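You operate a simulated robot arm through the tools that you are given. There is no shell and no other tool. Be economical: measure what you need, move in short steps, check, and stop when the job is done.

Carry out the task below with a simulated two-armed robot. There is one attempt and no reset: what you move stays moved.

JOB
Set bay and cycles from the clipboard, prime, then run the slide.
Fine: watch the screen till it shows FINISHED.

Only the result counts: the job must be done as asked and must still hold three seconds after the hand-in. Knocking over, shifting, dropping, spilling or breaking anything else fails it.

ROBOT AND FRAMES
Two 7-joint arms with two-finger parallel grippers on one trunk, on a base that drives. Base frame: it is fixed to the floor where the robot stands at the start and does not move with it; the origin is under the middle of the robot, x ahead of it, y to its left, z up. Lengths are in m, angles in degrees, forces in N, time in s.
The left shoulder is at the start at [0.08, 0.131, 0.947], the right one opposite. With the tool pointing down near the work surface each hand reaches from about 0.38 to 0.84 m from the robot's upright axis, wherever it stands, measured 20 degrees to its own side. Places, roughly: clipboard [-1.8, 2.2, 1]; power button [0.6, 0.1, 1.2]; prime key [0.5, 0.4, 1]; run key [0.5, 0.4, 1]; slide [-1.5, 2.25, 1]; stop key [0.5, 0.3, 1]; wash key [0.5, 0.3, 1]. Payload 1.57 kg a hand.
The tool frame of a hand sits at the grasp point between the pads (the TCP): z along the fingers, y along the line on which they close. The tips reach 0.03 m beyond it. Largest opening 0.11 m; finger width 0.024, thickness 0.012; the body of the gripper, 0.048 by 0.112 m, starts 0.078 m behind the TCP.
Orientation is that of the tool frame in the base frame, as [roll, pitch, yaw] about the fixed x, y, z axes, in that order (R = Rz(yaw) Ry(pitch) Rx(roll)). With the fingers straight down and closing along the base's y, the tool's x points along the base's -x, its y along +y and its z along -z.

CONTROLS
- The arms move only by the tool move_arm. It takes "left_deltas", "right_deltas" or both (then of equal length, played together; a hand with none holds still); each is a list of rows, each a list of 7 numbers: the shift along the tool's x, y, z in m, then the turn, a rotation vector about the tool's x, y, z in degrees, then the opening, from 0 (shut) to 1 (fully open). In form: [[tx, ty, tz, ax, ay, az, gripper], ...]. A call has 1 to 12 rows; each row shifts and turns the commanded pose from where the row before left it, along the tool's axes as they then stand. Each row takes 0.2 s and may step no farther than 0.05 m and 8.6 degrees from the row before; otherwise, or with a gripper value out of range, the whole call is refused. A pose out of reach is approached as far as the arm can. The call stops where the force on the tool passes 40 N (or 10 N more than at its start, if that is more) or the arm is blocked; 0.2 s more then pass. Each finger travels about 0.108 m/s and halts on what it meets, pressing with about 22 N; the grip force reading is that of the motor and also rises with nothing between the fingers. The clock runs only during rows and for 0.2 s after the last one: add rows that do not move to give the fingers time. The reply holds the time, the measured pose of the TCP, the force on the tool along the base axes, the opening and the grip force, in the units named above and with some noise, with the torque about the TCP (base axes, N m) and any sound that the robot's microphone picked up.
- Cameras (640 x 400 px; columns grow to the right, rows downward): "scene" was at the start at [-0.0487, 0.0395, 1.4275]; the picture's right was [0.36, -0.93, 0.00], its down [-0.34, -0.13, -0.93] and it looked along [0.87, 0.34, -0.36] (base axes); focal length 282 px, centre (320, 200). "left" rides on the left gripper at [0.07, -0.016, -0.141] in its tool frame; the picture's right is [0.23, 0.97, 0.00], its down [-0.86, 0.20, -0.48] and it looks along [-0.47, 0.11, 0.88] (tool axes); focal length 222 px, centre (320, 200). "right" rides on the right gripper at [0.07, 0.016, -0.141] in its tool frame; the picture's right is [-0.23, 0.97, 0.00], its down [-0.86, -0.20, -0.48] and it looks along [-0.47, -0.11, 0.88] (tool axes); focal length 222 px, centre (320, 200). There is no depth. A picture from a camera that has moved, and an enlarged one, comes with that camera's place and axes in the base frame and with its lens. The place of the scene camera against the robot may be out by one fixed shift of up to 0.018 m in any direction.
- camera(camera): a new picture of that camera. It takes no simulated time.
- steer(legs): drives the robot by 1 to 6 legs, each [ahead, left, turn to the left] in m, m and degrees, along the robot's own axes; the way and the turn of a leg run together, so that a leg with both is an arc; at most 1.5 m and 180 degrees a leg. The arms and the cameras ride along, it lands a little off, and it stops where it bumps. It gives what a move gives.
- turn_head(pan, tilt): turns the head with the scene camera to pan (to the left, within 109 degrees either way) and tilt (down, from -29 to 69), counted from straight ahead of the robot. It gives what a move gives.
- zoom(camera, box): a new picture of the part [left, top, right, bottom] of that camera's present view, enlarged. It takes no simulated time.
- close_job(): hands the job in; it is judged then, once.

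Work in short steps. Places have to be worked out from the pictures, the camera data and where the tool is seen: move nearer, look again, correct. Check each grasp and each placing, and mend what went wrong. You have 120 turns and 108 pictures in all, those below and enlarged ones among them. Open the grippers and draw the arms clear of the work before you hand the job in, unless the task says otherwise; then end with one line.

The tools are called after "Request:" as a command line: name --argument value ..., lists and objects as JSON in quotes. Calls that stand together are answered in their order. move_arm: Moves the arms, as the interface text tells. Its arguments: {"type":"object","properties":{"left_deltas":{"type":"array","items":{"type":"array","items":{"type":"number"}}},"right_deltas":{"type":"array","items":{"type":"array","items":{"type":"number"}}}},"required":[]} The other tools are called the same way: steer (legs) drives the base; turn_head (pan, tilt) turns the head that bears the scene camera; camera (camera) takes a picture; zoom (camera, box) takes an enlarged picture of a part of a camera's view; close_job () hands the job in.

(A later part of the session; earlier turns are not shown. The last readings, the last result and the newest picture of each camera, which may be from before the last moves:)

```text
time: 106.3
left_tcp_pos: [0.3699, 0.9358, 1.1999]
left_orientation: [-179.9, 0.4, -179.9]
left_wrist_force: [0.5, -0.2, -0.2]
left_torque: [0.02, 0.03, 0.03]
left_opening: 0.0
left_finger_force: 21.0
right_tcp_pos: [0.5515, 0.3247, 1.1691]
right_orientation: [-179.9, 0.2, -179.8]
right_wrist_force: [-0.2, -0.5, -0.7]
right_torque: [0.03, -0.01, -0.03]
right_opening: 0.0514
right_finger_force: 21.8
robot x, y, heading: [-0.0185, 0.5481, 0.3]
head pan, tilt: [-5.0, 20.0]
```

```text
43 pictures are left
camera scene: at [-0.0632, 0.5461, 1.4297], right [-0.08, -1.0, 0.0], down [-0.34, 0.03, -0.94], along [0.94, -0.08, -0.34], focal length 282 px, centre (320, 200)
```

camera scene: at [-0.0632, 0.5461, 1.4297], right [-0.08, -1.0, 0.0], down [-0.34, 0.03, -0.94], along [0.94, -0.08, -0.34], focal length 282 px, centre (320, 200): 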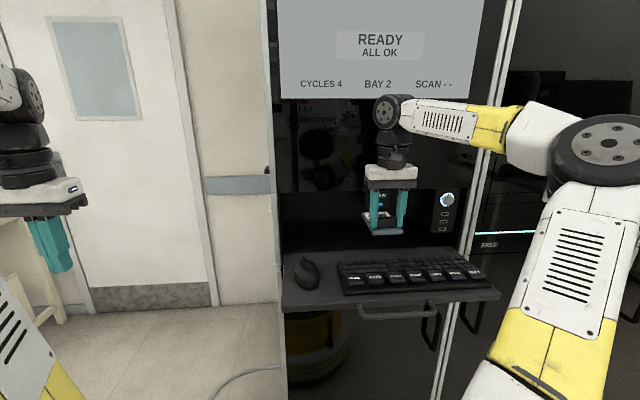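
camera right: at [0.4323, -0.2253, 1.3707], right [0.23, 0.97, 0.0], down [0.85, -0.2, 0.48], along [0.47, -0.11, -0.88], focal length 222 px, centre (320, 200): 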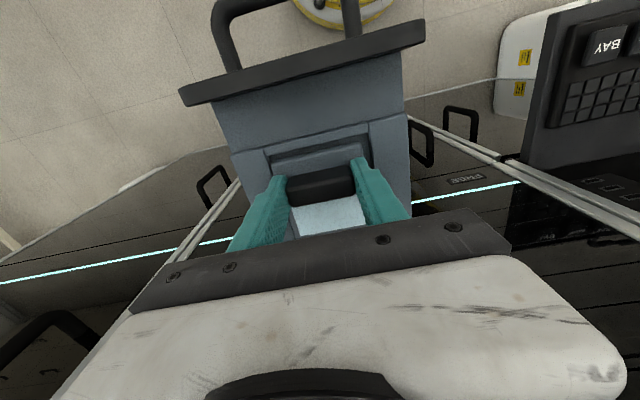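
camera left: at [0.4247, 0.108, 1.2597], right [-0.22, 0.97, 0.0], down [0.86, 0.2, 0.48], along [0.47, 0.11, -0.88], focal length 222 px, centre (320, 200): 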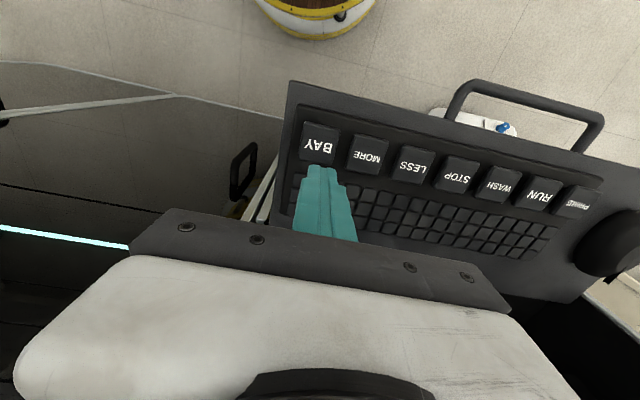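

I'll lower the slide 4.5 cm so it passes below the scanner, then ease forward 3 cm and look.

Request:
move_arm --right_deltas '[[0, 0, 0.023, 0, 0, 0, 0], [0, 0, 0.022, 0, 0, 0, 0], [-0.015, 0, 0, 0, 0, 0, 0], [-0.015, 0, 0, 0, 0, 0, 0], [0, 0, 0, 0, 0, 0, 0]]'

Request:
zoom --camera "scene" --box '[270, 60, 510, 300]'

```text
time: 107.5
left_tcp_pos: [0.371, 0.9353, 1.2013]
left_orientation: [180.0, 0.4, -179.9]
left_wrist_force: [-0.4, 0.2, -0.3]
left_torque: [0.01, -0.02, 0.0]
left_opening: 0.0
left_finger_force: 21.5
right_tcp_pos: [0.5806, 0.3235, 1.1257]
right_orientation: [-179.9, 0.2, -179.9]
right_wrist_force: [0.4, 0.5, 0.1]
right_torque: [0.03, 0.06, 0.01]
right_opening: 0.0512
right_finger_force: 22.8
robot x, y, heading: [-0.0192, 0.5485, 0.1]
head pan, tilt: [-5.0, 20.0]
```

```text
1.67 times, centred on (390, 180) of scene
camera zoom: at [-0.0629, 0.546, 1.4297], right [-0.08, -1.0, 0.0], down [-0.34, 0.03, -0.94], along [0.94, -0.08, -0.34], focal length 471 px, centre (203, 233)
```

zoom: 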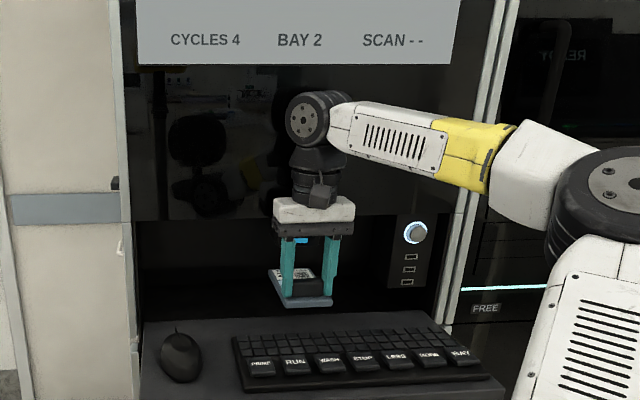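

No scan yet. Ease forward in 1 cm steps, listening for a beep.

Request:
move_arm --right_deltas '[[-0.01, 0, 0, 0, 0, 0, 0], [0, 0, 0, 0, 0, 0, 0], [-0.01, 0, 0, 0, 0, 0, 0], [0, 0, 0, 0, 0, 0, 0], [-0.008, 0, 0, 0, 0, 0, 0], [0, 0, 0, 0, 0, 0, 0]]'

Request:
zoom --camera "scene" --box '[270, 60, 510, 300]'

Request:
camera --camera "right"

```text
time: 108.9
left_tcp_pos: [0.3699, 0.9358, 1.1995]
left_orientation: [-179.9, 0.2, -180.0]
left_wrist_force: [0.0, -0.1, 0.6]
left_torque: [0.04, -0.02, -0.01]
left_opening: 0.0
left_finger_force: 21.3
right_tcp_pos: [0.5811, 0.3236, 1.1267]
right_orientation: [180.0, 0.2, -180.0]
right_wrist_force: [0.2, 0.6, -1.0]
right_torque: [-0.02, 0.02, 0.01]
right_opening: 0.0515
right_finger_force: 22.1
right hand out of reach, approached as far as the arm can: row 1, 3, 5
robot x, y, heading: [-0.0233, 0.5513, 0.4]
head pan, tilt: [-5.0, 20.0]
```

```text
1.67 times, centred on (390, 180) of scene
camera zoom: at [-0.063, 0.5462, 1.4297], right [-0.08, -1.0, 0.0], down [-0.34, 0.03, -0.94], along [0.94, -0.08, -0.34], focal length 471 px, centre (203, 233)
```

zoom: 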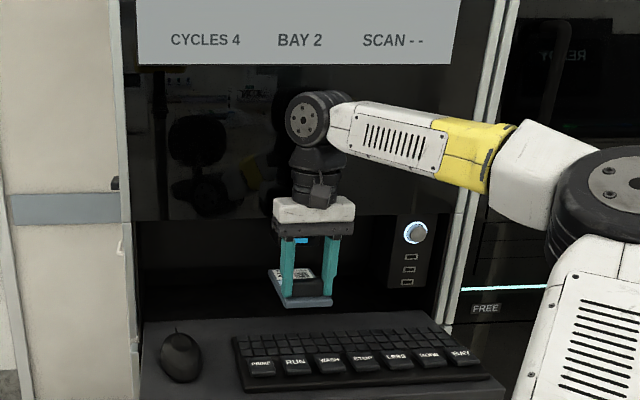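

```text
40 pictures are left
camera right: at [0.5096, 0.339, 1.2681], right [0.23, 0.97, 0.0], down [0.85, -0.2, 0.48], along [0.47, -0.11, -0.88], focal length 222 px, centre (320, 200)
```

right: 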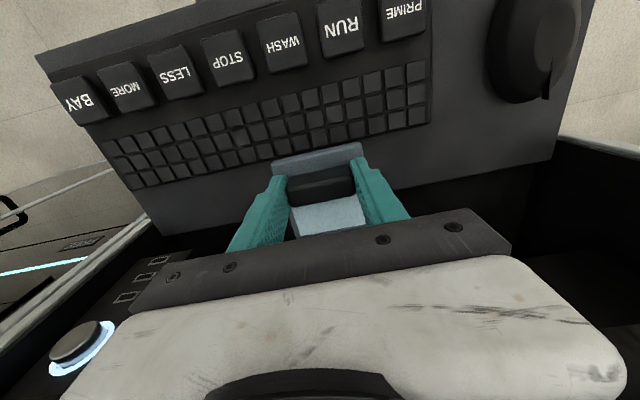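

The arm is again at its forward limit; I'll nudge the base 2.5 cm ahead.

Request:
steer --legs '[[0.025, 0, 0]]'

Request:
zoom --camera "scene" --box '[270, 60, 510, 300]'

```text
time: 109.7
left_tcp_pos: [0.3806, 0.9352, 1.1994]
left_orientation: [-180.0, 0.3, -179.9]
left_wrist_force: [0.0, -1.0, -0.1]
left_torque: [0.01, -0.02, 0.0]
left_opening: 0.0
left_finger_force: 21.5
right_tcp_pos: [0.5845, 0.3219, 1.128]
right_orientation: [-179.8, -0.5, -179.9]
right_wrist_force: [-13.4, 0.0, 4.0]
right_torque: [-0.09, -1.73, -0.2]
right_opening: 0.0515
right_finger_force: 22.2
robot x, y, heading: [-0.0102, 0.5482, 0.1]
head pan, tilt: [-5.0, 20.0]
stopped in leg 1: the force on the tool passed its limit at 84 N (the readings are from after the stop); the commanded pose is now the measured one
```

```text
1.67 times, centred on (390, 180) of scene
camera zoom: at [-0.0542, 0.5463, 1.4296], right [-0.09, -1.0, 0.0], down [-0.34, 0.03, -0.94], along [0.94, -0.08, -0.34], focal length 471 px, centre (203, 233)
```

zoom: 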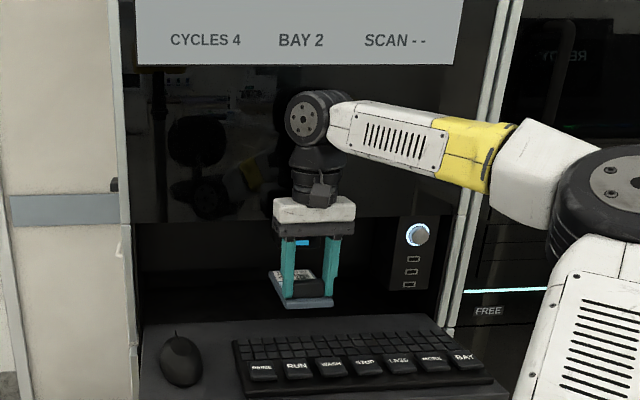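

The wrist touches the machine face, so the vertical hand can't go further. I'll pull back 8 cm, and study the scanner's shape closely.

Request:
move_arm --right_deltas '[[0.02, 0, 0, 0, 0, 0, 0], [0.03, -0.02, 0, 0, 0, 0, 0], [0.03, -0.03, 0, 0, 0, 0, 0], [0, -0.03, 0, 0, 0, 0, 0]]'

Request:
zoom --camera "scene" --box '[340, 170, 410, 220]'

```text
time: 110.7
left_tcp_pos: [0.3823, 0.9347, 1.1997]
left_orientation: [-179.8, 0.3, -179.9]
left_wrist_force: [0.3, 1.4, 0.7]
left_torque: [-0.01, 0.02, -0.01]
left_opening: 0.0002
left_finger_force: 20.7
right_tcp_pos: [0.5056, 0.2419, 1.1291]
right_orientation: [-179.8, -0.4, -179.8]
right_wrist_force: [0.2, 0.1, -0.8]
right_torque: [-0.04, 0.07, -0.01]
right_opening: 0.0514
right_finger_force: 21.7
robot x, y, heading: [-0.0094, 0.5481, 0.2]
head pan, tilt: [-5.0, 20.0]
```

```text
8.00 times, centred on (375, 195) of scene
camera zoom: at [-0.0531, 0.5465, 1.4297], right [-0.08, -1.0, 0.0], down [-0.34, 0.03, -0.94], along [0.94, -0.08, -0.34], focal length 2259 px, centre (-120, 240)
```

zoom: 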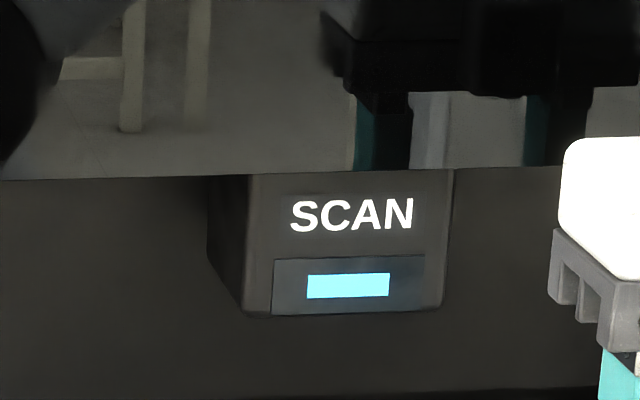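

The scan window faces the operator, so the label should face +x. I'll try leaning the hand forward (fingers pointing back), which tilts the label toward the scanner.

Request:
move_arm --right_deltas '[[0.03, 0.03, -0.02, 0, 0, 0, 0], [0.03, 0.03, -0.02, 0, 0, 0, 0], [0, 0.026, 0, 0, 8, 0, 0], [0, 0, 0, 0, 8, 0, 0], [0, 0, 0, 0, 8, 0, 0], [0, 0, 0, 0, 8, 0, 0], [0, 0, 0, 0, 0, 0, 0]]'

Request:
zoom --camera "scene" --box '[270, 60, 510, 300]'

```text
time: 112.2
left_tcp_pos: [0.3805, 0.9356, 1.2]
left_orientation: [-179.8, 0.2, -179.9]
left_wrist_force: [0.0, 0.5, -0.1]
left_torque: [0.03, -0.02, 0.01]
left_opening: 0.0
left_finger_force: 21.0
right_tcp_pos: [0.4459, 0.3276, 1.1676]
right_orientation: [-179.7, -32.5, 180.0]
right_wrist_force: [-1.3, -0.2, -1.0]
right_torque: [0.01, 0.02, 0.01]
right_opening: 0.0512
right_finger_force: 22.4
robot x, y, heading: [-0.0102, 0.5489, -0.3]
head pan, tilt: [-5.0, 20.0]
```

```text
1.67 times, centred on (390, 180) of scene
camera zoom: at [-0.0531, 0.5462, 1.4297], right [-0.08, -1.0, 0.0], down [-0.34, 0.03, -0.94], along [0.94, -0.08, -0.34], focal length 471 px, centre (203, 233)
```

zoom: 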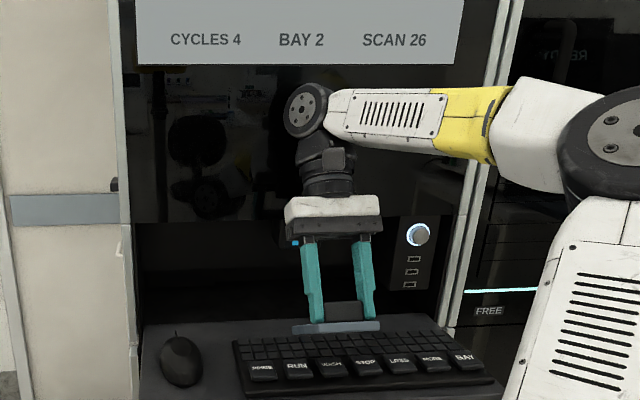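

SCAN 26 shows on the screen. Now bring the hand back upright, raise it, and return to the drawer.

Request:
move_arm --right_deltas '[[0, 0, -0.01, 0, -8, 0, 0], [0, 0, -0.01, 0, -8, 0, 0], [0, 0, -0.01, 0, -8, 0, 0], [0, 0, -0.01, 0, -8.5, 0, 0], [0, 0, -0.03, 0, 0, 0, 0], [0, 0, -0.03, 0, 0, 0, 0], [0, 0, -0.03, 0, 0, 0, 0]]'

Request:
steer --legs '[[-0.06, 0, 0], [0, -0.56, 0]]'

Request:
camera --camera "right"

Request:
turn_head --pan -25 --tilt 20

Request:
camera --camera "scene"

```text
time: 113.8
left_tcp_pos: [0.3806, 0.9349, 1.199]
left_orientation: [-179.9, 0.3, -179.8]
left_wrist_force: [0.2, 0.5, -0.5]
left_torque: [0.01, 0.0, 0.0]
left_opening: 0.0
left_finger_force: 21.0
right_tcp_pos: [0.4609, 0.3276, 1.2952]
right_orientation: [-179.7, 0.0, -179.9]
right_wrist_force: [0.1, -0.1, -1.0]
right_torque: [-0.05, 0.03, -0.01]
right_opening: 0.0511
right_finger_force: 22.0
robot x, y, heading: [-0.0114, 0.5475, 0.0]
head pan, tilt: [-5.0, 20.0]
```

```text
time: 117.6
left_tcp_pos: [0.3224, 0.3712, 1.1999]
left_orientation: [-179.9, 0.4, 179.8]
left_wrist_force: [-0.2, 0.3, -0.1]
left_torque: [0.0, -0.01, 0.0]
left_opening: 0.0001
left_finger_force: 20.8
right_tcp_pos: [0.4018, -0.2342, 1.2948]
right_orientation: [-179.8, 0.0, 179.9]
right_wrist_force: [-0.7, 0.8, -0.6]
right_torque: [-0.05, 0.01, 0.02]
right_opening: 0.0515
right_finger_force: 21.8
robot x, y, heading: [-0.0713, -0.0143, 0.2]
head pan, tilt: [-5.0, 20.0]
```

```text
36 pictures are left
camera right: at [0.3308, -0.2185, 1.4362], right [0.23, 0.97, 0.0], down [0.85, -0.2, 0.48], along [0.47, -0.11, -0.88], focal length 222 px, centre (320, 200)
```

right: 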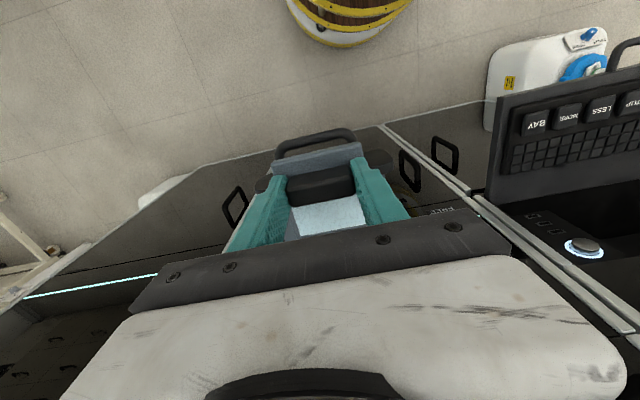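

```text
time: 118.5
left_tcp_pos: [0.3232, 0.371, 1.1998]
left_orientation: [-179.9, 0.3, 179.9]
left_wrist_force: [-0.3, -0.3, -0.3]
left_torque: [-0.02, 0.0, 0.01]
left_opening: 0.0
left_finger_force: 21.4
right_tcp_pos: [0.4012, -0.2354, 1.2937]
right_orientation: [-179.8, 0.0, 179.9]
right_wrist_force: [-0.4, 0.3, -1.1]
right_torque: [0.01, 0.0, -0.03]
right_opening: 0.0513
right_finger_force: 22.1
robot x, y, heading: [-0.0697, -0.0121, -0.1]
head pan, tilt: [-25.0, 20.0]
```

```text
35 pictures are left
camera scene: at [-0.1209, -0.0458, 1.4297], right [-0.42, -0.91, 0.0], down [-0.31, 0.14, -0.94], along [0.85, -0.4, -0.34], focal length 282 px, centre (320, 200)
```

scene: 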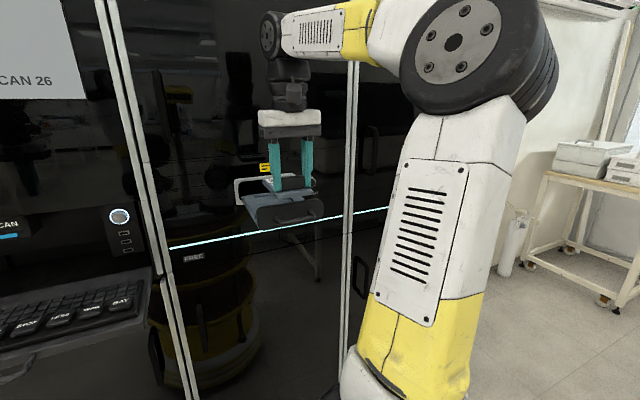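

Scan persists. I'll drive ahead 0.04 m and move the slide above its slot (target TCP 0.503, -0.241).

Request:
steer --legs '[[0.04, 0, 0]]'

Request:
move_arm --right_deltas '[[-0.03, 0, 0, 0, 0, 0, 0], [-0.03, -0.005, 0, 0, 0, 0, 0], [0, 0, 0, 0, 0, 0, 0]]'

```text
time: 119.3
left_tcp_pos: [0.3632, 0.3712, 1.1995]
left_orientation: [-180.0, 0.3, 179.9]
left_wrist_force: [-0.4, 0.2, -0.3]
left_torque: [0.04, -0.01, -0.01]
left_opening: 0.0
left_finger_force: 21.2
right_tcp_pos: [0.4401, -0.2357, 1.2953]
right_orientation: [-179.8, -0.1, 180.0]
right_wrist_force: [-0.2, 0.3, -1.1]
right_torque: [0.0, 0.02, 0.02]
right_opening: 0.0515
right_finger_force: 21.7
robot x, y, heading: [-0.0326, -0.013, -0.1]
head pan, tilt: [-25.0, 20.0]
```

```text
time: 120.1
left_tcp_pos: [0.3633, 0.3716, 1.1988]
left_orientation: [-179.9, 0.3, 179.8]
left_wrist_force: [-1.8, 0.7, 0.3]
left_torque: [0.02, 0.03, 0.0]
left_opening: 0.0
left_finger_force: 20.5
right_tcp_pos: [0.4995, -0.2407, 1.2935]
right_orientation: [-179.8, 0.0, 179.9]
right_wrist_force: [0.0, 0.5, -1.3]
right_torque: [0.03, 0.01, 0.02]
right_opening: 0.0512
right_finger_force: 22.4
robot x, y, heading: [-0.0297, -0.011, -0.1]
head pan, tilt: [-25.0, 20.0]
```

Request:
move_arm --right_deltas '[[-0.003, -0.0005, 0.02, 0, 0, 0, 0], [0, 0, 0.02, 0, 0, 0, 0], [0, 0, 0.008, 0, 0, 0, 0], [0, 0, 0, 0, 0, 0, 0]]'

Request:
camera --camera "right"

Request:
zoom --camera "scene" --box '[210, 130, 350, 240]'

```text
time: 121.1
left_tcp_pos: [0.3634, 0.371, 1.2008]
left_orientation: [-179.9, 0.3, 179.7]
left_wrist_force: [0.7, 0.0, 0.2]
left_torque: [0.02, 0.0, 0.01]
left_opening: 0.0
left_finger_force: 20.8
right_tcp_pos: [0.5031, -0.242, 1.2466]
right_orientation: [-179.8, 0.0, 179.9]
right_wrist_force: [0.0, 0.7, -0.7]
right_torque: [0.0, 0.03, -0.01]
right_opening: 0.0514
right_finger_force: 22.0
robot x, y, heading: [-0.0267, -0.0123, -0.2]
head pan, tilt: [-25.0, 20.0]
```

```text
34 pictures are left
camera right: at [0.4334, -0.2255, 1.388], right [0.23, 0.97, 0.0], down [0.85, -0.2, 0.48], along [0.47, -0.11, -0.88], focal length 222 px, centre (320, 200)
```

right: 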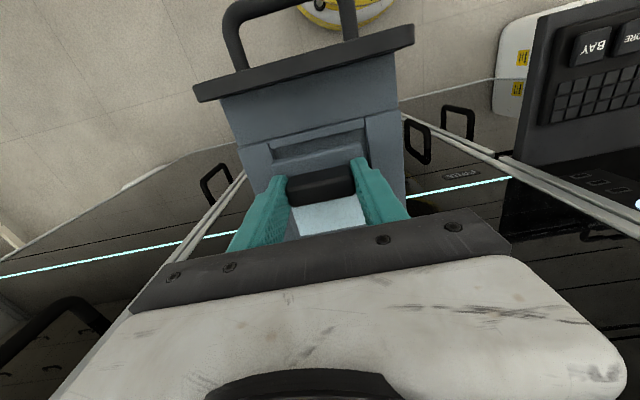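

```text
3.64 times, centred on (280, 185) of scene
camera zoom: at [-0.0806, -0.0459, 1.4297], right [-0.42, -0.91, 0.0], down [-0.31, 0.15, -0.94], along [0.85, -0.4, -0.34], focal length 1027 px, centre (466, 254)
```

zoom: 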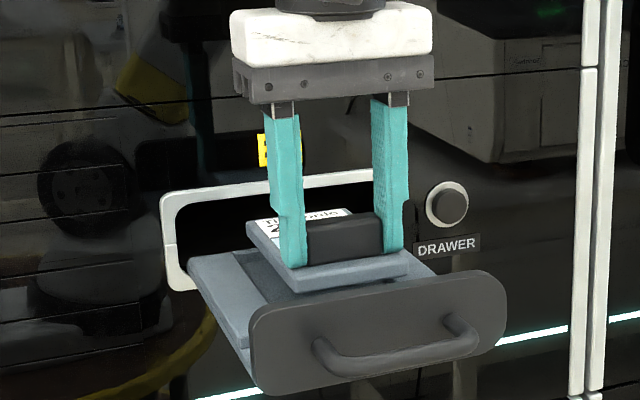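

Aligned just as when lifted. Lowering gently to the original seat height (TCP z≈1.2245).

Request:
move_arm --right_deltas '[[0, 0.0005, 0.008, 0, 0, 0, 0], [0, 0, 0.006, 0, 0, 0, 0], [0, 0, 0.004, 0, 0, 0, 0], [0, 0, 0.002, 0, 0, 0, 0], [0, 0, 0.001, 0, 0, 0, 0]]'

Request:
zoom --camera "scene" --box '[210, 130, 350, 240]'

```text
time: 122.3
left_tcp_pos: [0.3638, 0.3717, 1.1998]
left_orientation: [-179.8, 0.3, 179.8]
left_wrist_force: [-0.4, -0.1, 0.2]
left_torque: [-0.03, 0.0, 0.0]
left_opening: 0.0
left_finger_force: 20.9
right_tcp_pos: [0.5047, -0.2416, 1.2258]
right_orientation: [-179.8, 0.0, 179.8]
right_wrist_force: [0.9, 0.3, -0.9]
right_torque: [0.05, 0.03, -0.02]
right_opening: 0.0515
right_finger_force: 22.2
robot x, y, heading: [-0.03, -0.0162, -0.4]
head pan, tilt: [-25.0, 20.0]
```

```text
3.64 times, centred on (280, 185) of scene
camera zoom: at [-0.0806, -0.0459, 1.4297], right [-0.42, -0.91, 0.0], down [-0.31, 0.15, -0.94], along [0.85, -0.4, -0.34], focal length 1027 px, centre (466, 254)
```

zoom: 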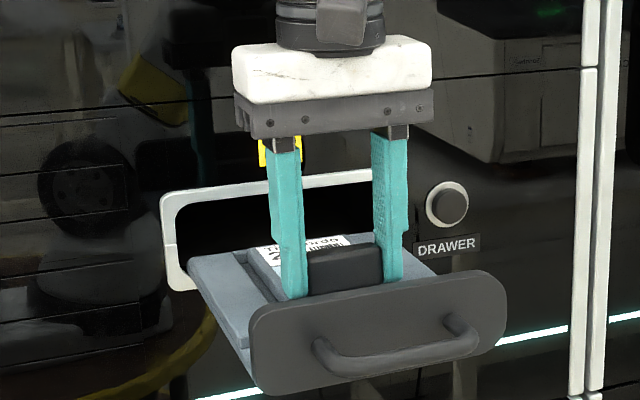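

Seated in the slot with no load. A last 1.5 mm down, then open and lift.

Request:
move_arm --right_deltas '[[0, 0, 0.0015, 0, 0, 0, 0], [0, 0, 0, 0, 0, 0, 0], [0, 0, 0, 0, 0, 0, 0.55], [0, 0, 0, 0, 0, 0, 0.6], [0, 0, -0.01, 0, 0, 0, 0.65], [0, 0, -0.03, 0, 0, 0, 0.65], [0, 0, -0.04, 0, 0, 0, 0.65]]'

Request:
camera --camera "right"

Request:
zoom --camera "scene" --box '[210, 130, 350, 240]'

```text
time: 123.9
left_tcp_pos: [0.3641, 0.3724, 1.1996]
left_orientation: [-179.9, 0.3, 179.8]
left_wrist_force: [-0.3, -0.3, 1.0]
left_torque: [0.0, 0.0, 0.0]
left_opening: 0.0002
left_finger_force: 21.6
right_tcp_pos: [0.5043, -0.2393, 1.3035]
right_orientation: [-179.8, 0.1, 179.9]
right_wrist_force: [-0.2, 0.1, -0.6]
right_torque: [0.01, -0.01, 0.04]
right_opening: 0.0714
right_finger_force: 0.2
robot x, y, heading: [-0.0279, -0.01, -0.1]
head pan, tilt: [-25.0, 20.0]
```

```text
31 pictures are left
camera right: at [0.4347, -0.2234, 1.4458], right [0.23, 0.97, 0.0], down [0.85, -0.2, 0.48], along [0.47, -0.11, -0.88], focal length 222 px, centre (320, 200)
```

right: 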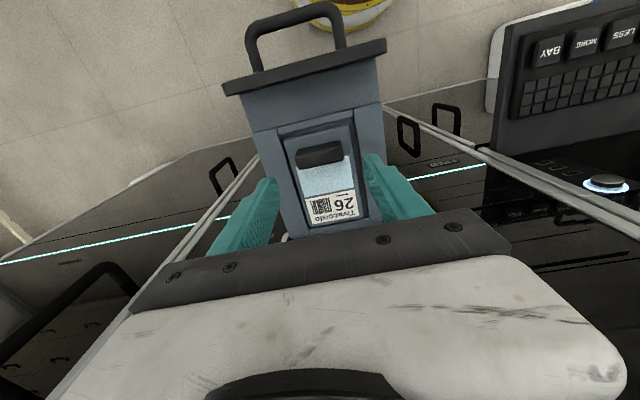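

```text
3.64 times, centred on (280, 185) of scene
camera zoom: at [-0.0806, -0.0461, 1.4297], right [-0.42, -0.91, 0.0], down [-0.31, 0.15, -0.94], along [0.85, -0.4, -0.34], focal length 1027 px, centre (466, 254)
```

zoom: 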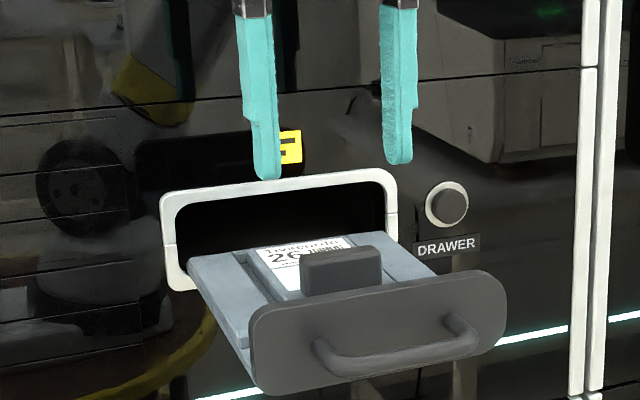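

Slide 26 is seated. To close the drawer I'll press DRAWER again; the open drawer is beside it, so I'll approach at a 25° yaw from the right. First move the right hand aside and back up a bit.

Request:
move_arm --right_deltas '[[0, -0.045, 0, 0, 0, 0, 0.3], [0, -0.045, 0, 0, 0, 0, 0], [0, -0.045, 0, 0, 0, 0, 0], [0, -0.045, 0, 0, 0, 0, 0]]'

Request:
steer --legs '[[-0.08, 0, 0]]'

Request:
move_arm --right_deltas '[[0, 0, 0, 0, -7.5, 0, 0], [0, 0, 0, 0, -7.5, 0, 0], [0, 0, 0, 0, -7.5, 0, 0], [0, 0, 0, 0, -7.5, 0, 0], [0, 0, 0, 0, -7.5, 0, 0], [0, 0, 0, 0, -7.5, 0, 0], [0, 0, 0, 0, -7.5, 0, 0], [0, 0, 0, 0, -7.5, 0, 0], [0, 0, 0, 0, -7.5, 0, 0], [0, 0, 0, 0, -7.5, 0, 0], [0, 0, 0, 0, -7.5, 0, 0], [0, 0, 0, 0, -7.5, 0, 0]]'

Request:
move_arm --right_deltas '[[0, 0, 0, -8.3, 0, 0, 0], [0, 0, 0, -8.3, 0, 0, 0], [0, 0, 0, -8.3, 0, 0, 0], [0, 0, 0, 0, 0, 0, 0]]'

```text
time: 124.9
left_tcp_pos: [0.3637, 0.3723, 1.1998]
left_orientation: [-179.8, 0.3, 179.8]
left_wrist_force: [0.3, 0.0, 0.1]
left_torque: [-0.04, 0.0, -0.02]
left_opening: 0.0
left_finger_force: 20.7
right_tcp_pos: [0.5043, -0.4212, 1.3043]
right_orientation: [-179.8, 0.0, 179.8]
right_wrist_force: [-0.5, 1.7, 0.2]
right_torque: [-0.04, -0.02, 0.0]
right_opening: 0.0
right_finger_force: 20.9
robot x, y, heading: [-0.0306, -0.0166, -0.1]
head pan, tilt: [-25.0, 20.0]
```

```text
time: 126.0
left_tcp_pos: [0.2817, 0.3716, 1.2]
left_orientation: [-179.9, 0.3, 179.7]
left_wrist_force: [0.6, 0.2, -0.5]
left_torque: [-0.03, 0.01, 0.03]
left_opening: 0.0
left_finger_force: 21.6
right_tcp_pos: [0.422, -0.4197, 1.3038]
right_orientation: [-179.8, 0.0, 179.9]
right_wrist_force: [1.1, 0.2, -0.4]
right_torque: [-0.03, -0.02, -0.04]
right_opening: 0.0
right_finger_force: 21.2
robot x, y, heading: [-0.109, -0.0099, 0.1]
head pan, tilt: [-25.0, 20.0]
```

```text
time: 128.6
left_tcp_pos: [0.2805, 0.3724, 1.199]
left_orientation: [-179.9, 0.3, 179.9]
left_wrist_force: [-0.1, 0.7, 0.2]
left_torque: [0.0, 0.01, -0.01]
left_opening: 0.0
left_finger_force: 20.9
right_tcp_pos: [0.4213, -0.4184, 1.3024]
right_orientation: [-63.1, 89.7, -63.2]
right_wrist_force: [0.9, -0.8, 0.1]
right_torque: [0.0, 0.05, -0.01]
right_opening: 0.0
right_finger_force: 21.7
robot x, y, heading: [-0.1156, -0.0074, -0.0]
head pan, tilt: [-25.0, 20.0]
```

```text
time: 129.6
left_tcp_pos: [0.2815, 0.3718, 1.2001]
left_orientation: [-179.8, 0.3, 179.8]
left_wrist_force: [0.1, -0.2, -0.5]
left_torque: [0.0, -0.02, 0.01]
left_opening: 0.0001
left_finger_force: 21.4
right_tcp_pos: [0.4217, -0.4202, 1.3037]
right_orientation: [-104.1, 89.7, -79.1]
right_wrist_force: [-0.9, 0.6, -0.8]
right_torque: [0.0, 0.02, 0.03]
right_opening: 0.0
right_finger_force: 21.5
robot x, y, heading: [-0.1117, -0.012, -0.0]
head pan, tilt: [-25.0, 20.0]
```

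Request:
move_arm --right_deltas '[[0.036, 0, 0, 0, 0, 0, 0], [0.036, 0, 0, 0, 0, 0, 0], [0.036, 0, 0, 0, 0, 0, 0], [0, -0.0143, 0.035, 0, 0, 0, 0], [0, -0.0143, 0.035, 0, 0, 0, 0], [0, -0.0143, 0.035, 0, 0, 0, 0], [0, 0, 0, 0, 0, 0, 0]]'

Request:
camera --camera "right"

Request:
zoom --camera "scene" --box '[210, 130, 390, 260]'

```text
time: 131.2
left_tcp_pos: [0.2802, 0.3717, 1.1993]
left_orientation: [-179.9, 0.3, 179.7]
left_wrist_force: [0.2, 0.5, -0.4]
left_torque: [0.02, 0.0, 0.01]
left_opening: 0.0
left_finger_force: 20.9
right_tcp_pos: [0.5373, -0.4177, 1.195]
right_orientation: [-110.6, 89.6, -85.9]
right_wrist_force: [-0.5, -0.2, -0.8]
right_torque: [0.01, 0.01, -0.01]
right_opening: 0.0
right_finger_force: 21.3
robot x, y, heading: [-0.1135, -0.0125, -0.2]
head pan, tilt: [-25.0, 20.0]
```

```text
29 pictures are left
camera right: at [0.4019, -0.4627, 1.1266], right [-0.41, 0.89, 0.22], down [-0.35, -0.38, 0.86], along [0.84, 0.27, 0.47], focal length 222 px, centre (320, 200)
```

right: 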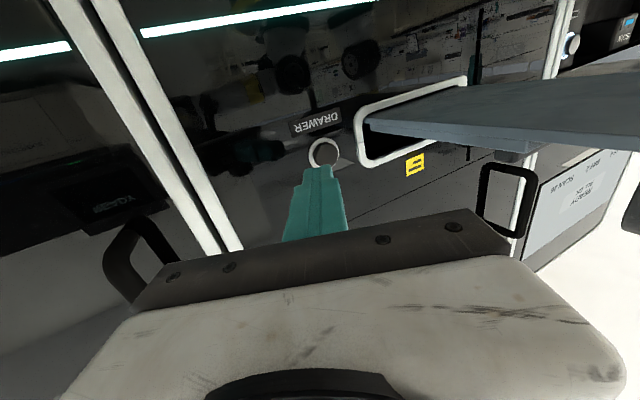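

```text
3.08 times, centred on (300, 195) of scene
camera zoom: at [-0.1629, -0.0458, 1.4297], right [-0.42, -0.91, 0.0], down [-0.31, 0.15, -0.94], along [0.85, -0.4, -0.34], focal length 869 px, centre (382, 215)
```

zoom: 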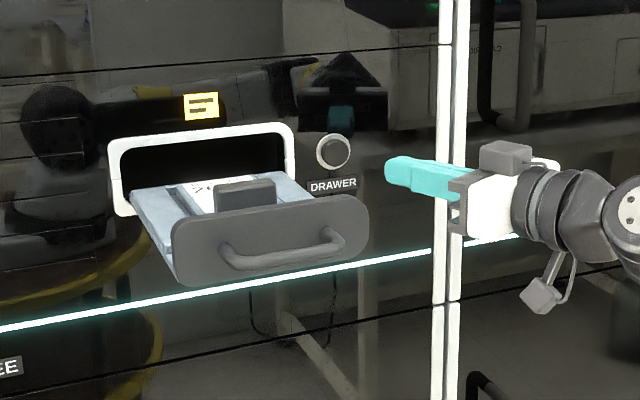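

The finger lines up with the button. Advancing to press.

Request:
move_arm --right_deltas '[[0, 0.002, 0.03, 0, 0, 0, 0], [0, 0, 0.025, 0, 0, 0, 0], [0, 0, 0.006, 0, 0, 0, 0], [0, 0, 0.004, 0, 0, 0, 0], [0, 0, 0.003, 0, 0, 0, 0], [0, 0, 0.003, 0, 0, 0, 0], [0, 0, 0.002, 0, 0, 0, 0]]'

```text
time: 132.8
left_tcp_pos: [0.28, 0.3702, 1.2011]
left_orientation: [-180.0, 0.3, 179.7]
left_wrist_force: [-1.2, 0.6, -0.3]
left_torque: [0.0, -0.01, -0.02]
left_opening: 0.0
left_finger_force: 21.4
right_tcp_pos: [0.598, -0.3879, 1.1956]
right_orientation: [-89.3, 89.8, -64.8]
right_wrist_force: [-31.5, -17.4, -1.5]
right_torque: [0.1, -0.14, -0.4]
right_opening: 0.0
right_finger_force: 21.1
robot x, y, heading: [-0.1132, -0.0083, -0.2]
head pan, tilt: [-25.0, 20.0]
heard: click
```

Clicked. Back off and watch the drawer.

Request:
move_arm --right_deltas '[[0, 0, -0.04, 0, 0, 0, 0], [0, 0, -0.04, 0, 0, 0, 0], [0, 0, -0.04, 0, 0, 0, 0], [0, 0, 0, 0, 0, 0, 0], [0, 0, 0, 0, 0, 0, 0], [0, 0, 0, 0, 0, 0, 0], [0, 0, 0, 0, 0, 0, 0], [0, 0, 0, 0, 0, 0, 0], [0, 0, 0, 0, 0, 0, 0]]'

Request:
camera --camera "scene"

```text
time: 134.8
left_tcp_pos: [0.2812, 0.3723, 1.1999]
left_orientation: [-180.0, 0.4, 179.9]
left_wrist_force: [0.4, -0.6, 0.2]
left_torque: [0.01, 0.0, 0.03]
left_opening: 0.0
left_finger_force: 21.4
right_tcp_pos: [0.4895, -0.4328, 1.1961]
right_orientation: [-108.9, 89.8, -84.3]
right_wrist_force: [-1.1, 0.1, 0.2]
right_torque: [-0.02, -0.03, 0.02]
right_opening: 0.0
right_finger_force: 21.7
robot x, y, heading: [-0.1087, -0.0146, -0.1]
head pan, tilt: [-25.0, 20.0]
```

```text
27 pictures are left
camera scene: at [-0.1629, -0.0458, 1.4297], right [-0.42, -0.91, 0.0], down [-0.31, 0.15, -0.94], along [0.85, -0.4, -0.34], focal length 282 px, centre (320, 200)
```

scene: 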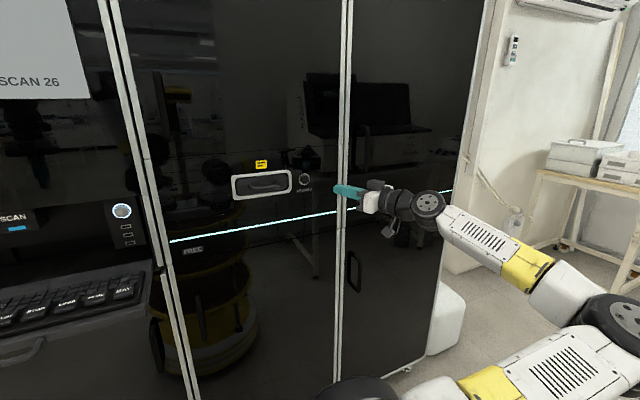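

Drawer is closed and SCAN 26 remains. I'll pull the right hand back, drive ahead 0.09 m and check the screen before priming.

Request:
move_arm --right_deltas '[[0, 0, -0.045, 0, 0, 0, 0], [0, 0, -0.045, 0, 0, 0, 0], [0, 0, -0.03, 0, 0, 0, 0]]'

Request:
steer --legs '[[0.09, 0, 0]]'

Request:
turn_head --pan 15 --tilt 8

Request:
camera --camera "scene"

Request:
camera --camera "left"

```text
time: 135.6
left_tcp_pos: [0.2814, 0.3725, 1.1994]
left_orientation: [-180.0, 0.2, 179.8]
left_wrist_force: [-0.8, -1.0, -0.8]
left_torque: [0.02, 0.02, -0.01]
left_opening: 0.0001
left_finger_force: 21.6
right_tcp_pos: [0.3831, -0.4817, 1.1943]
right_orientation: [-104.5, 89.8, -79.7]
right_wrist_force: [-0.2, 0.1, 0.4]
right_torque: [0.0, 0.0, 0.01]
right_opening: 0.0
right_finger_force: 20.9
robot x, y, heading: [-0.1117, -0.0117, -0.5]
head pan, tilt: [-25.0, 20.0]
```

```text
time: 136.7
left_tcp_pos: [0.3716, 0.3719, 1.2009]
left_orientation: [-179.9, 0.3, 179.8]
left_wrist_force: [-0.4, -0.2, 0.1]
left_torque: [0.03, -0.03, 0.02]
left_opening: 0.0
left_finger_force: 20.8
right_tcp_pos: [0.4718, -0.4828, 1.1947]
right_orientation: [-107.3, 89.8, -82.4]
right_wrist_force: [-0.5, 0.5, 0.1]
right_torque: [-0.01, -0.04, 0.01]
right_opening: 0.0
right_finger_force: 21.0
robot x, y, heading: [-0.0208, -0.0131, -0.1]
head pan, tilt: [-25.0, 20.0]
```

```text
time: 137.8
left_tcp_pos: [0.3704, 0.372, 1.2003]
left_orientation: [-179.9, 0.3, 179.8]
left_wrist_force: [0.4, 0.0, 0.5]
left_torque: [-0.03, 0.02, -0.01]
left_opening: 0.0
left_finger_force: 21.0
right_tcp_pos: [0.472, -0.4832, 1.1943]
right_orientation: [-108.1, 89.7, -83.2]
right_wrist_force: [0.4, 0.5, -0.4]
right_torque: [-0.02, 0.04, -0.01]
right_opening: 0.0
right_finger_force: 20.9
robot x, y, heading: [-0.0231, -0.0101, -0.2]
head pan, tilt: [15.0, 8.0]
```

```text
26 pictures are left
camera scene: at [-0.0677, 0.0172, 1.4492], right [0.26, -0.97, 0.0], down [-0.13, -0.04, -0.99], along [0.96, 0.25, -0.14], focal length 282 px, centre (320, 200)
```

scene: 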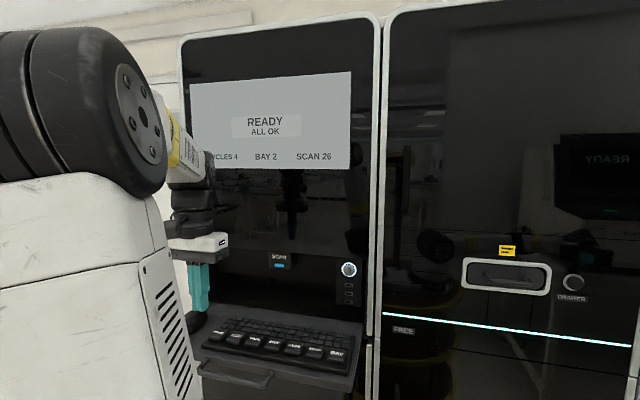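

```text
25 pictures are left
camera left: at [0.3013, 0.3558, 1.3406], right [-0.22, 0.97, 0.0], down [0.85, 0.2, 0.48], along [0.47, 0.11, -0.88], focal length 222 px, centre (320, 200)
```

left: 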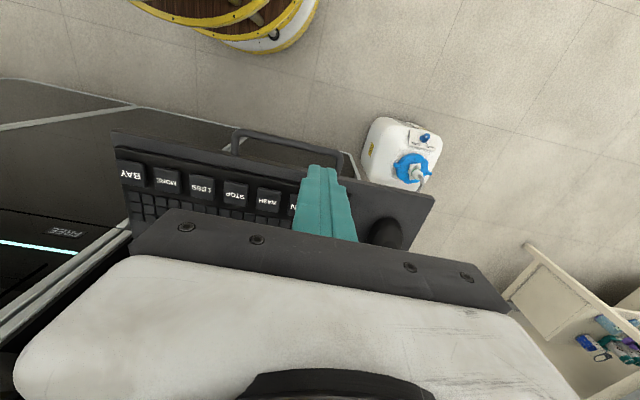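

All set: READY, CYCLES 4, BAY 2, SCAN 26. Moving the left hand above PRIME (0.483, 0.436) and verifying with the wrist camera.

Request:
move_arm --left_deltas '[[-0.028, 0.016, 0.025, 0, 0, 0, 0], [-0.028, 0.016, 0.025, 0, 0, 0, 0], [-0.028, 0.016, 0.025, 0, 0, 0, 0], [-0.028, 0.016, 0.025, 0, 0, 0, 0], [0, 0, 0, 0, 0, 0, 0]]'

Request:
camera --camera "left"

```text
time: 139.0
left_tcp_pos: [0.4856, 0.4373, 1.1003]
left_orientation: [180.0, 0.3, 179.8]
left_wrist_force: [-0.6, 0.0, 0.1]
left_torque: [0.0, 0.02, -0.01]
left_opening: 0.0
left_finger_force: 21.4
right_tcp_pos: [0.4728, -0.482, 1.1954]
right_orientation: [-107.9, 89.7, -83.1]
right_wrist_force: [-0.4, 0.6, -1.0]
right_torque: [-0.04, 0.03, -0.01]
right_opening: 0.0
right_finger_force: 21.4
robot x, y, heading: [-0.0213, -0.012, 0.0]
head pan, tilt: [15.0, 8.0]
```

```text
24 pictures are left
camera left: at [0.4162, 0.421, 1.2412], right [-0.22, 0.97, 0.0], down [0.85, 0.2, 0.48], along [0.47, 0.11, -0.88], focal length 222 px, centre (320, 200)
```

left: 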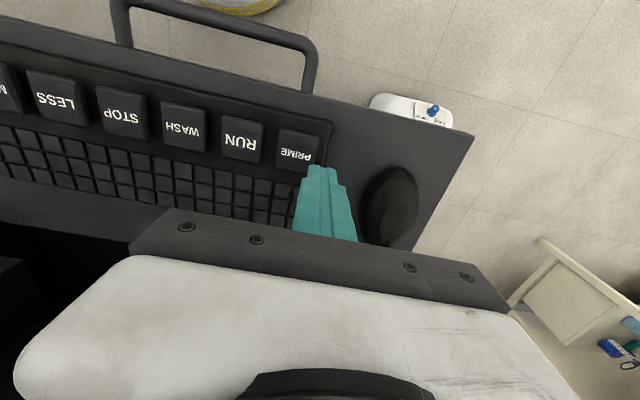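

PRIME is actually at about (0.478, 0.414). I'll correct by -24 mm in y, -6 mm in x, and press gently.

Request:
move_arm --left_deltas '[[0.006, -0.024, 0, 0, 0, 0, 0], [0, 0, 0.016, 0, 0, 0, 0], [0, 0, 0.008, 0, 0, 0, 0], [0, 0, 0.004, 0, 0, 0, 0], [0, 0, 0.002, 0, 0, 0, 0]]'

```text
time: 140.2
left_tcp_pos: [0.4773, 0.4114, 1.0702]
left_orientation: [-180.0, 0.4, 179.8]
left_wrist_force: [2.0, 0.6, 7.2]
left_torque: [0.0, 0.02, -0.06]
left_opening: 0.0001
left_finger_force: 21.5
right_tcp_pos: [0.4719, -0.4829, 1.1948]
right_orientation: [-107.0, 89.8, -82.3]
right_wrist_force: [-0.2, 0.2, -0.2]
right_torque: [-0.01, -0.02, 0.0]
right_opening: 0.0
right_finger_force: 21.4
robot x, y, heading: [-0.021, -0.011, -0.1]
head pan, tilt: [15.0, 8.0]
heard: click
```

Clicked. I'll lift and view the screen.

Request:
move_arm --left_deltas '[[0, 0, -0.03, 0, 0, 0, 0], [0, 0, 0, 0, 0, 0, 0]]'

Request:
camera --camera "scene"

```text
time: 140.8
left_tcp_pos: [0.4786, 0.4111, 1.0985]
left_orientation: [-179.8, 0.1, 179.8]
left_wrist_force: [-0.3, 1.3, -0.2]
left_torque: [0.05, -0.04, 0.01]
left_opening: 0.0001
left_finger_force: 21.3
right_tcp_pos: [0.4727, -0.4834, 1.1941]
right_orientation: [-108.9, 89.8, -84.1]
right_wrist_force: [0.1, -0.7, -0.7]
right_torque: [-0.01, 0.01, 0.0]
right_opening: 0.0
right_finger_force: 21.5
robot x, y, heading: [-0.0241, -0.0117, -0.2]
head pan, tilt: [15.0, 8.0]
```

```text
23 pictures are left
camera scene: at [-0.0677, 0.0173, 1.4492], right [0.26, -0.97, 0.0], down [-0.13, -0.04, -0.99], along [0.96, 0.25, -0.14], focal length 282 px, centre (320, 200)
```

scene: 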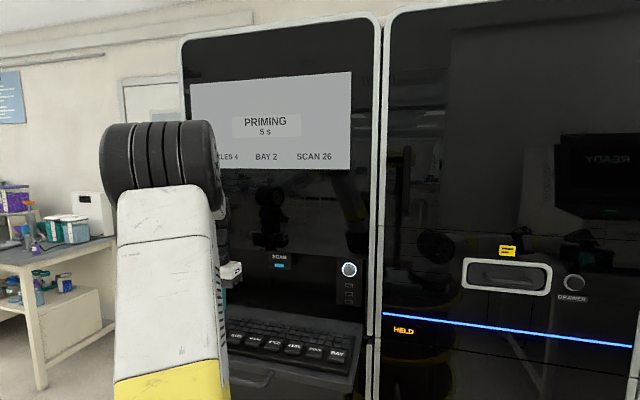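

PRIMING, 5 s. Wait about 6 s while moving the left hand over RUN (y≈0.364), then check.

Request:
move_arm --left_deltas '[[0, -0.024, 0, 0, 0, 0, 0], [0, -0.024, 0, 0, 0, 0, 0], [0, 0, 0, 0, 0, 0, 0], [0, 0, 0, 0, 0, 0, 0], [0, 0, 0, 0, 0, 0, 0], [0, 0, 0, 0, 0, 0, 0], [0, 0, 0, 0, 0, 0, 0], [0, 0, 0, 0, 0, 0, 0], [0, 0, 0, 0, 0, 0, 0], [0, 0, 0, 0, 0, 0, 0], [0, 0, 0, 0, 0, 0, 0], [0, 0, 0, 0, 0, 0, 0]]'

Request:
move_arm --left_deltas '[[0, 0, 0, 0, 0, 0, 0], [0, 0, 0, 0, 0, 0, 0], [0, 0, 0, 0, 0, 0, 0], [0, 0, 0, 0, 0, 0, 0], [0, 0, 0, 0, 0, 0, 0], [0, 0, 0, 0, 0, 0, 0], [0, 0, 0, 0, 0, 0, 0], [0, 0, 0, 0, 0, 0, 0], [0, 0, 0, 0, 0, 0, 0], [0, 0, 0, 0, 0, 0, 0], [0, 0, 0, 0, 0, 0, 0], [0, 0, 0, 0, 0, 0, 0]]'

Request:
move_arm --left_deltas '[[0, 0, 0, 0, 0, 0, 0], [0, 0, 0, 0, 0, 0, 0], [0, 0, 0, 0, 0, 0, 0], [0, 0, 0, 0, 0, 0, 0]]'

Request:
camera --camera "scene"

Request:
camera --camera "left"

```text
time: 143.4
left_tcp_pos: [0.4789, 0.3619, 1.0993]
left_orientation: [-179.9, 0.3, 179.8]
left_wrist_force: [0.0, 0.1, 0.4]
left_torque: [0.01, -0.03, -0.02]
left_opening: 0.0002
left_finger_force: 21.2
right_tcp_pos: [0.4717, -0.4828, 1.1954]
right_orientation: [-108.2, 89.8, -83.4]
right_wrist_force: [0.1, 0.1, 0.9]
right_torque: [0.01, 0.01, -0.01]
right_opening: 0.0
right_finger_force: 21.1
robot x, y, heading: [-0.0238, -0.0145, -0.1]
head pan, tilt: [15.0, 8.0]
```

```text
time: 146.0
left_tcp_pos: [0.4772, 0.3629, 1.1006]
left_orientation: [-179.8, 0.3, 179.8]
left_wrist_force: [-0.3, -0.6, 0.3]
left_torque: [0.02, -0.02, -0.04]
left_opening: 0.0001
left_finger_force: 21.1
right_tcp_pos: [0.4713, -0.4822, 1.1949]
right_orientation: [-108.4, 89.8, -83.6]
right_wrist_force: [0.3, 0.7, -0.2]
right_torque: [0.02, 0.05, 0.01]
right_opening: 0.0001
right_finger_force: 20.9
robot x, y, heading: [-0.0229, -0.0129, -0.1]
head pan, tilt: [15.0, 8.0]
```

```text
time: 147.0
left_tcp_pos: [0.4779, 0.3614, 1.0987]
left_orientation: [-179.8, 0.3, 179.9]
left_wrist_force: [-0.1, 0.1, 0.0]
left_torque: [-0.03, -0.03, 0.02]
left_opening: 0.0
left_finger_force: 21.4
right_tcp_pos: [0.4725, -0.4825, 1.1946]
right_orientation: [-108.3, 89.8, -83.6]
right_wrist_force: [0.3, 0.4, 1.0]
right_torque: [0.0, 0.01, 0.03]
right_opening: 0.0003
right_finger_force: 21.3
robot x, y, heading: [-0.0217, -0.0091, -0.2]
head pan, tilt: [15.0, 8.0]
```

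```text
22 pictures are left
camera scene: at [-0.0677, 0.0173, 1.4492], right [0.26, -0.97, 0.0], down [-0.13, -0.04, -0.99], along [0.96, 0.25, -0.14], focal length 282 px, centre (320, 200)
```

scene: 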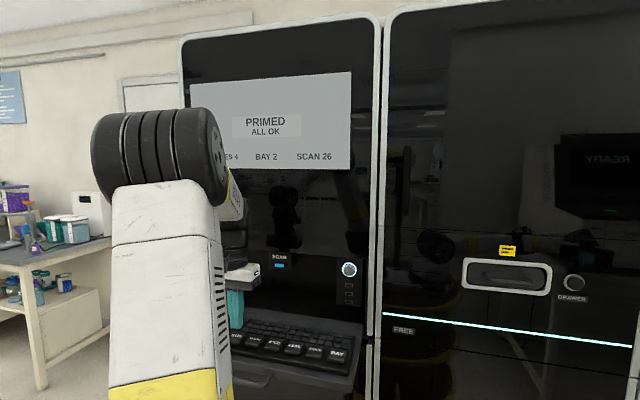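

```text
21 pictures are left
camera left: at [0.4082, 0.3458, 1.2403], right [-0.22, 0.97, 0.0], down [0.85, 0.2, 0.48], along [0.47, 0.11, -0.88], focal length 222 px, centre (320, 200)
```

left: 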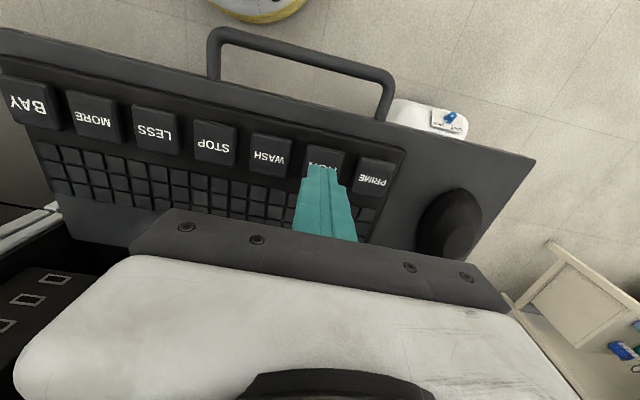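

PRIMED, ALL OK; the finger is over RUN. Pressing RUN.

Request:
move_arm --left_deltas '[[0, 0, 0.015, 0, 0, 0, 0], [0, 0, 0.008, 0, 0, 0, 0], [0, 0, 0.004, 0, 0, 0, 0], [0, 0, 0.002, 0, 0, 0, 0]]'

```text
time: 148.0
left_tcp_pos: [0.4783, 0.3629, 1.0701]
left_orientation: [180.0, 0.4, 179.8]
left_wrist_force: [0.8, -0.3, 2.2]
left_torque: [-0.01, -0.01, 0.01]
left_opening: 0.0001
left_finger_force: 21.1
right_tcp_pos: [0.4715, -0.4832, 1.1956]
right_orientation: [-107.7, 89.7, -82.8]
right_wrist_force: [-0.7, 0.8, 1.4]
right_torque: [-0.02, -0.04, -0.01]
right_opening: 0.0
right_finger_force: 21.6
robot x, y, heading: [-0.021, -0.0113, -0.2]
head pan, tilt: [15.0, 8.0]
heard: click
```

Clicked. Lift, draw the left arm clear and watch the screen.

Request:
move_arm --left_deltas '[[0, 0, -0.03, 0, 0, 0, 0], [0.025, 0.01, -0.03, 0, 0, 0, 0], [0.025, 0.01, -0.03, 0, 0, 0, 0.5], [0.025, 0.01, -0.03, 0, 0, 0, 1], [0.025, 0.01, 0, 0, 0, 0, 1], [0, 0, 0, 0, 0, 0, 1]]'

Request:
camera --camera "scene"

```text
time: 149.4
left_tcp_pos: [0.3747, 0.4052, 1.1911]
left_orientation: [-179.9, 0.3, 179.9]
left_wrist_force: [-0.7, 0.6, -0.2]
left_torque: [0.02, 0.03, 0.0]
left_opening: 0.1101
left_finger_force: 0.1
right_tcp_pos: [0.4717, -0.4822, 1.1944]
right_orientation: [-108.7, 89.8, -83.8]
right_wrist_force: [-0.1, 0.6, 0.0]
right_torque: [0.0, -0.01, -0.02]
right_opening: 0.0
right_finger_force: 21.6
robot x, y, heading: [-0.023, -0.0118, -0.2]
head pan, tilt: [15.0, 8.0]
```

```text
20 pictures are left
camera scene: at [-0.0677, 0.0173, 1.4492], right [0.26, -0.97, 0.0], down [-0.13, -0.04, -0.99], along [0.96, 0.25, -0.14], focal length 282 px, centre (320, 200)
```

scene: 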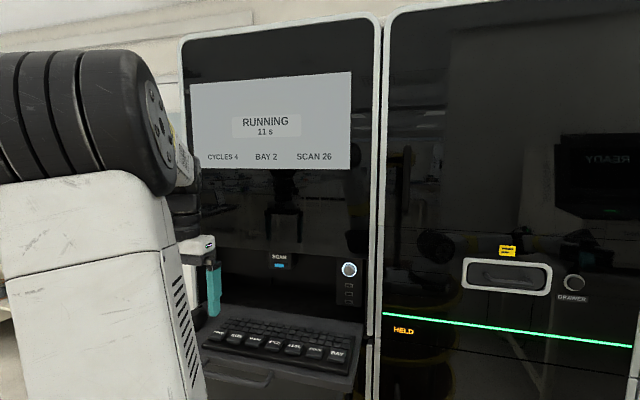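

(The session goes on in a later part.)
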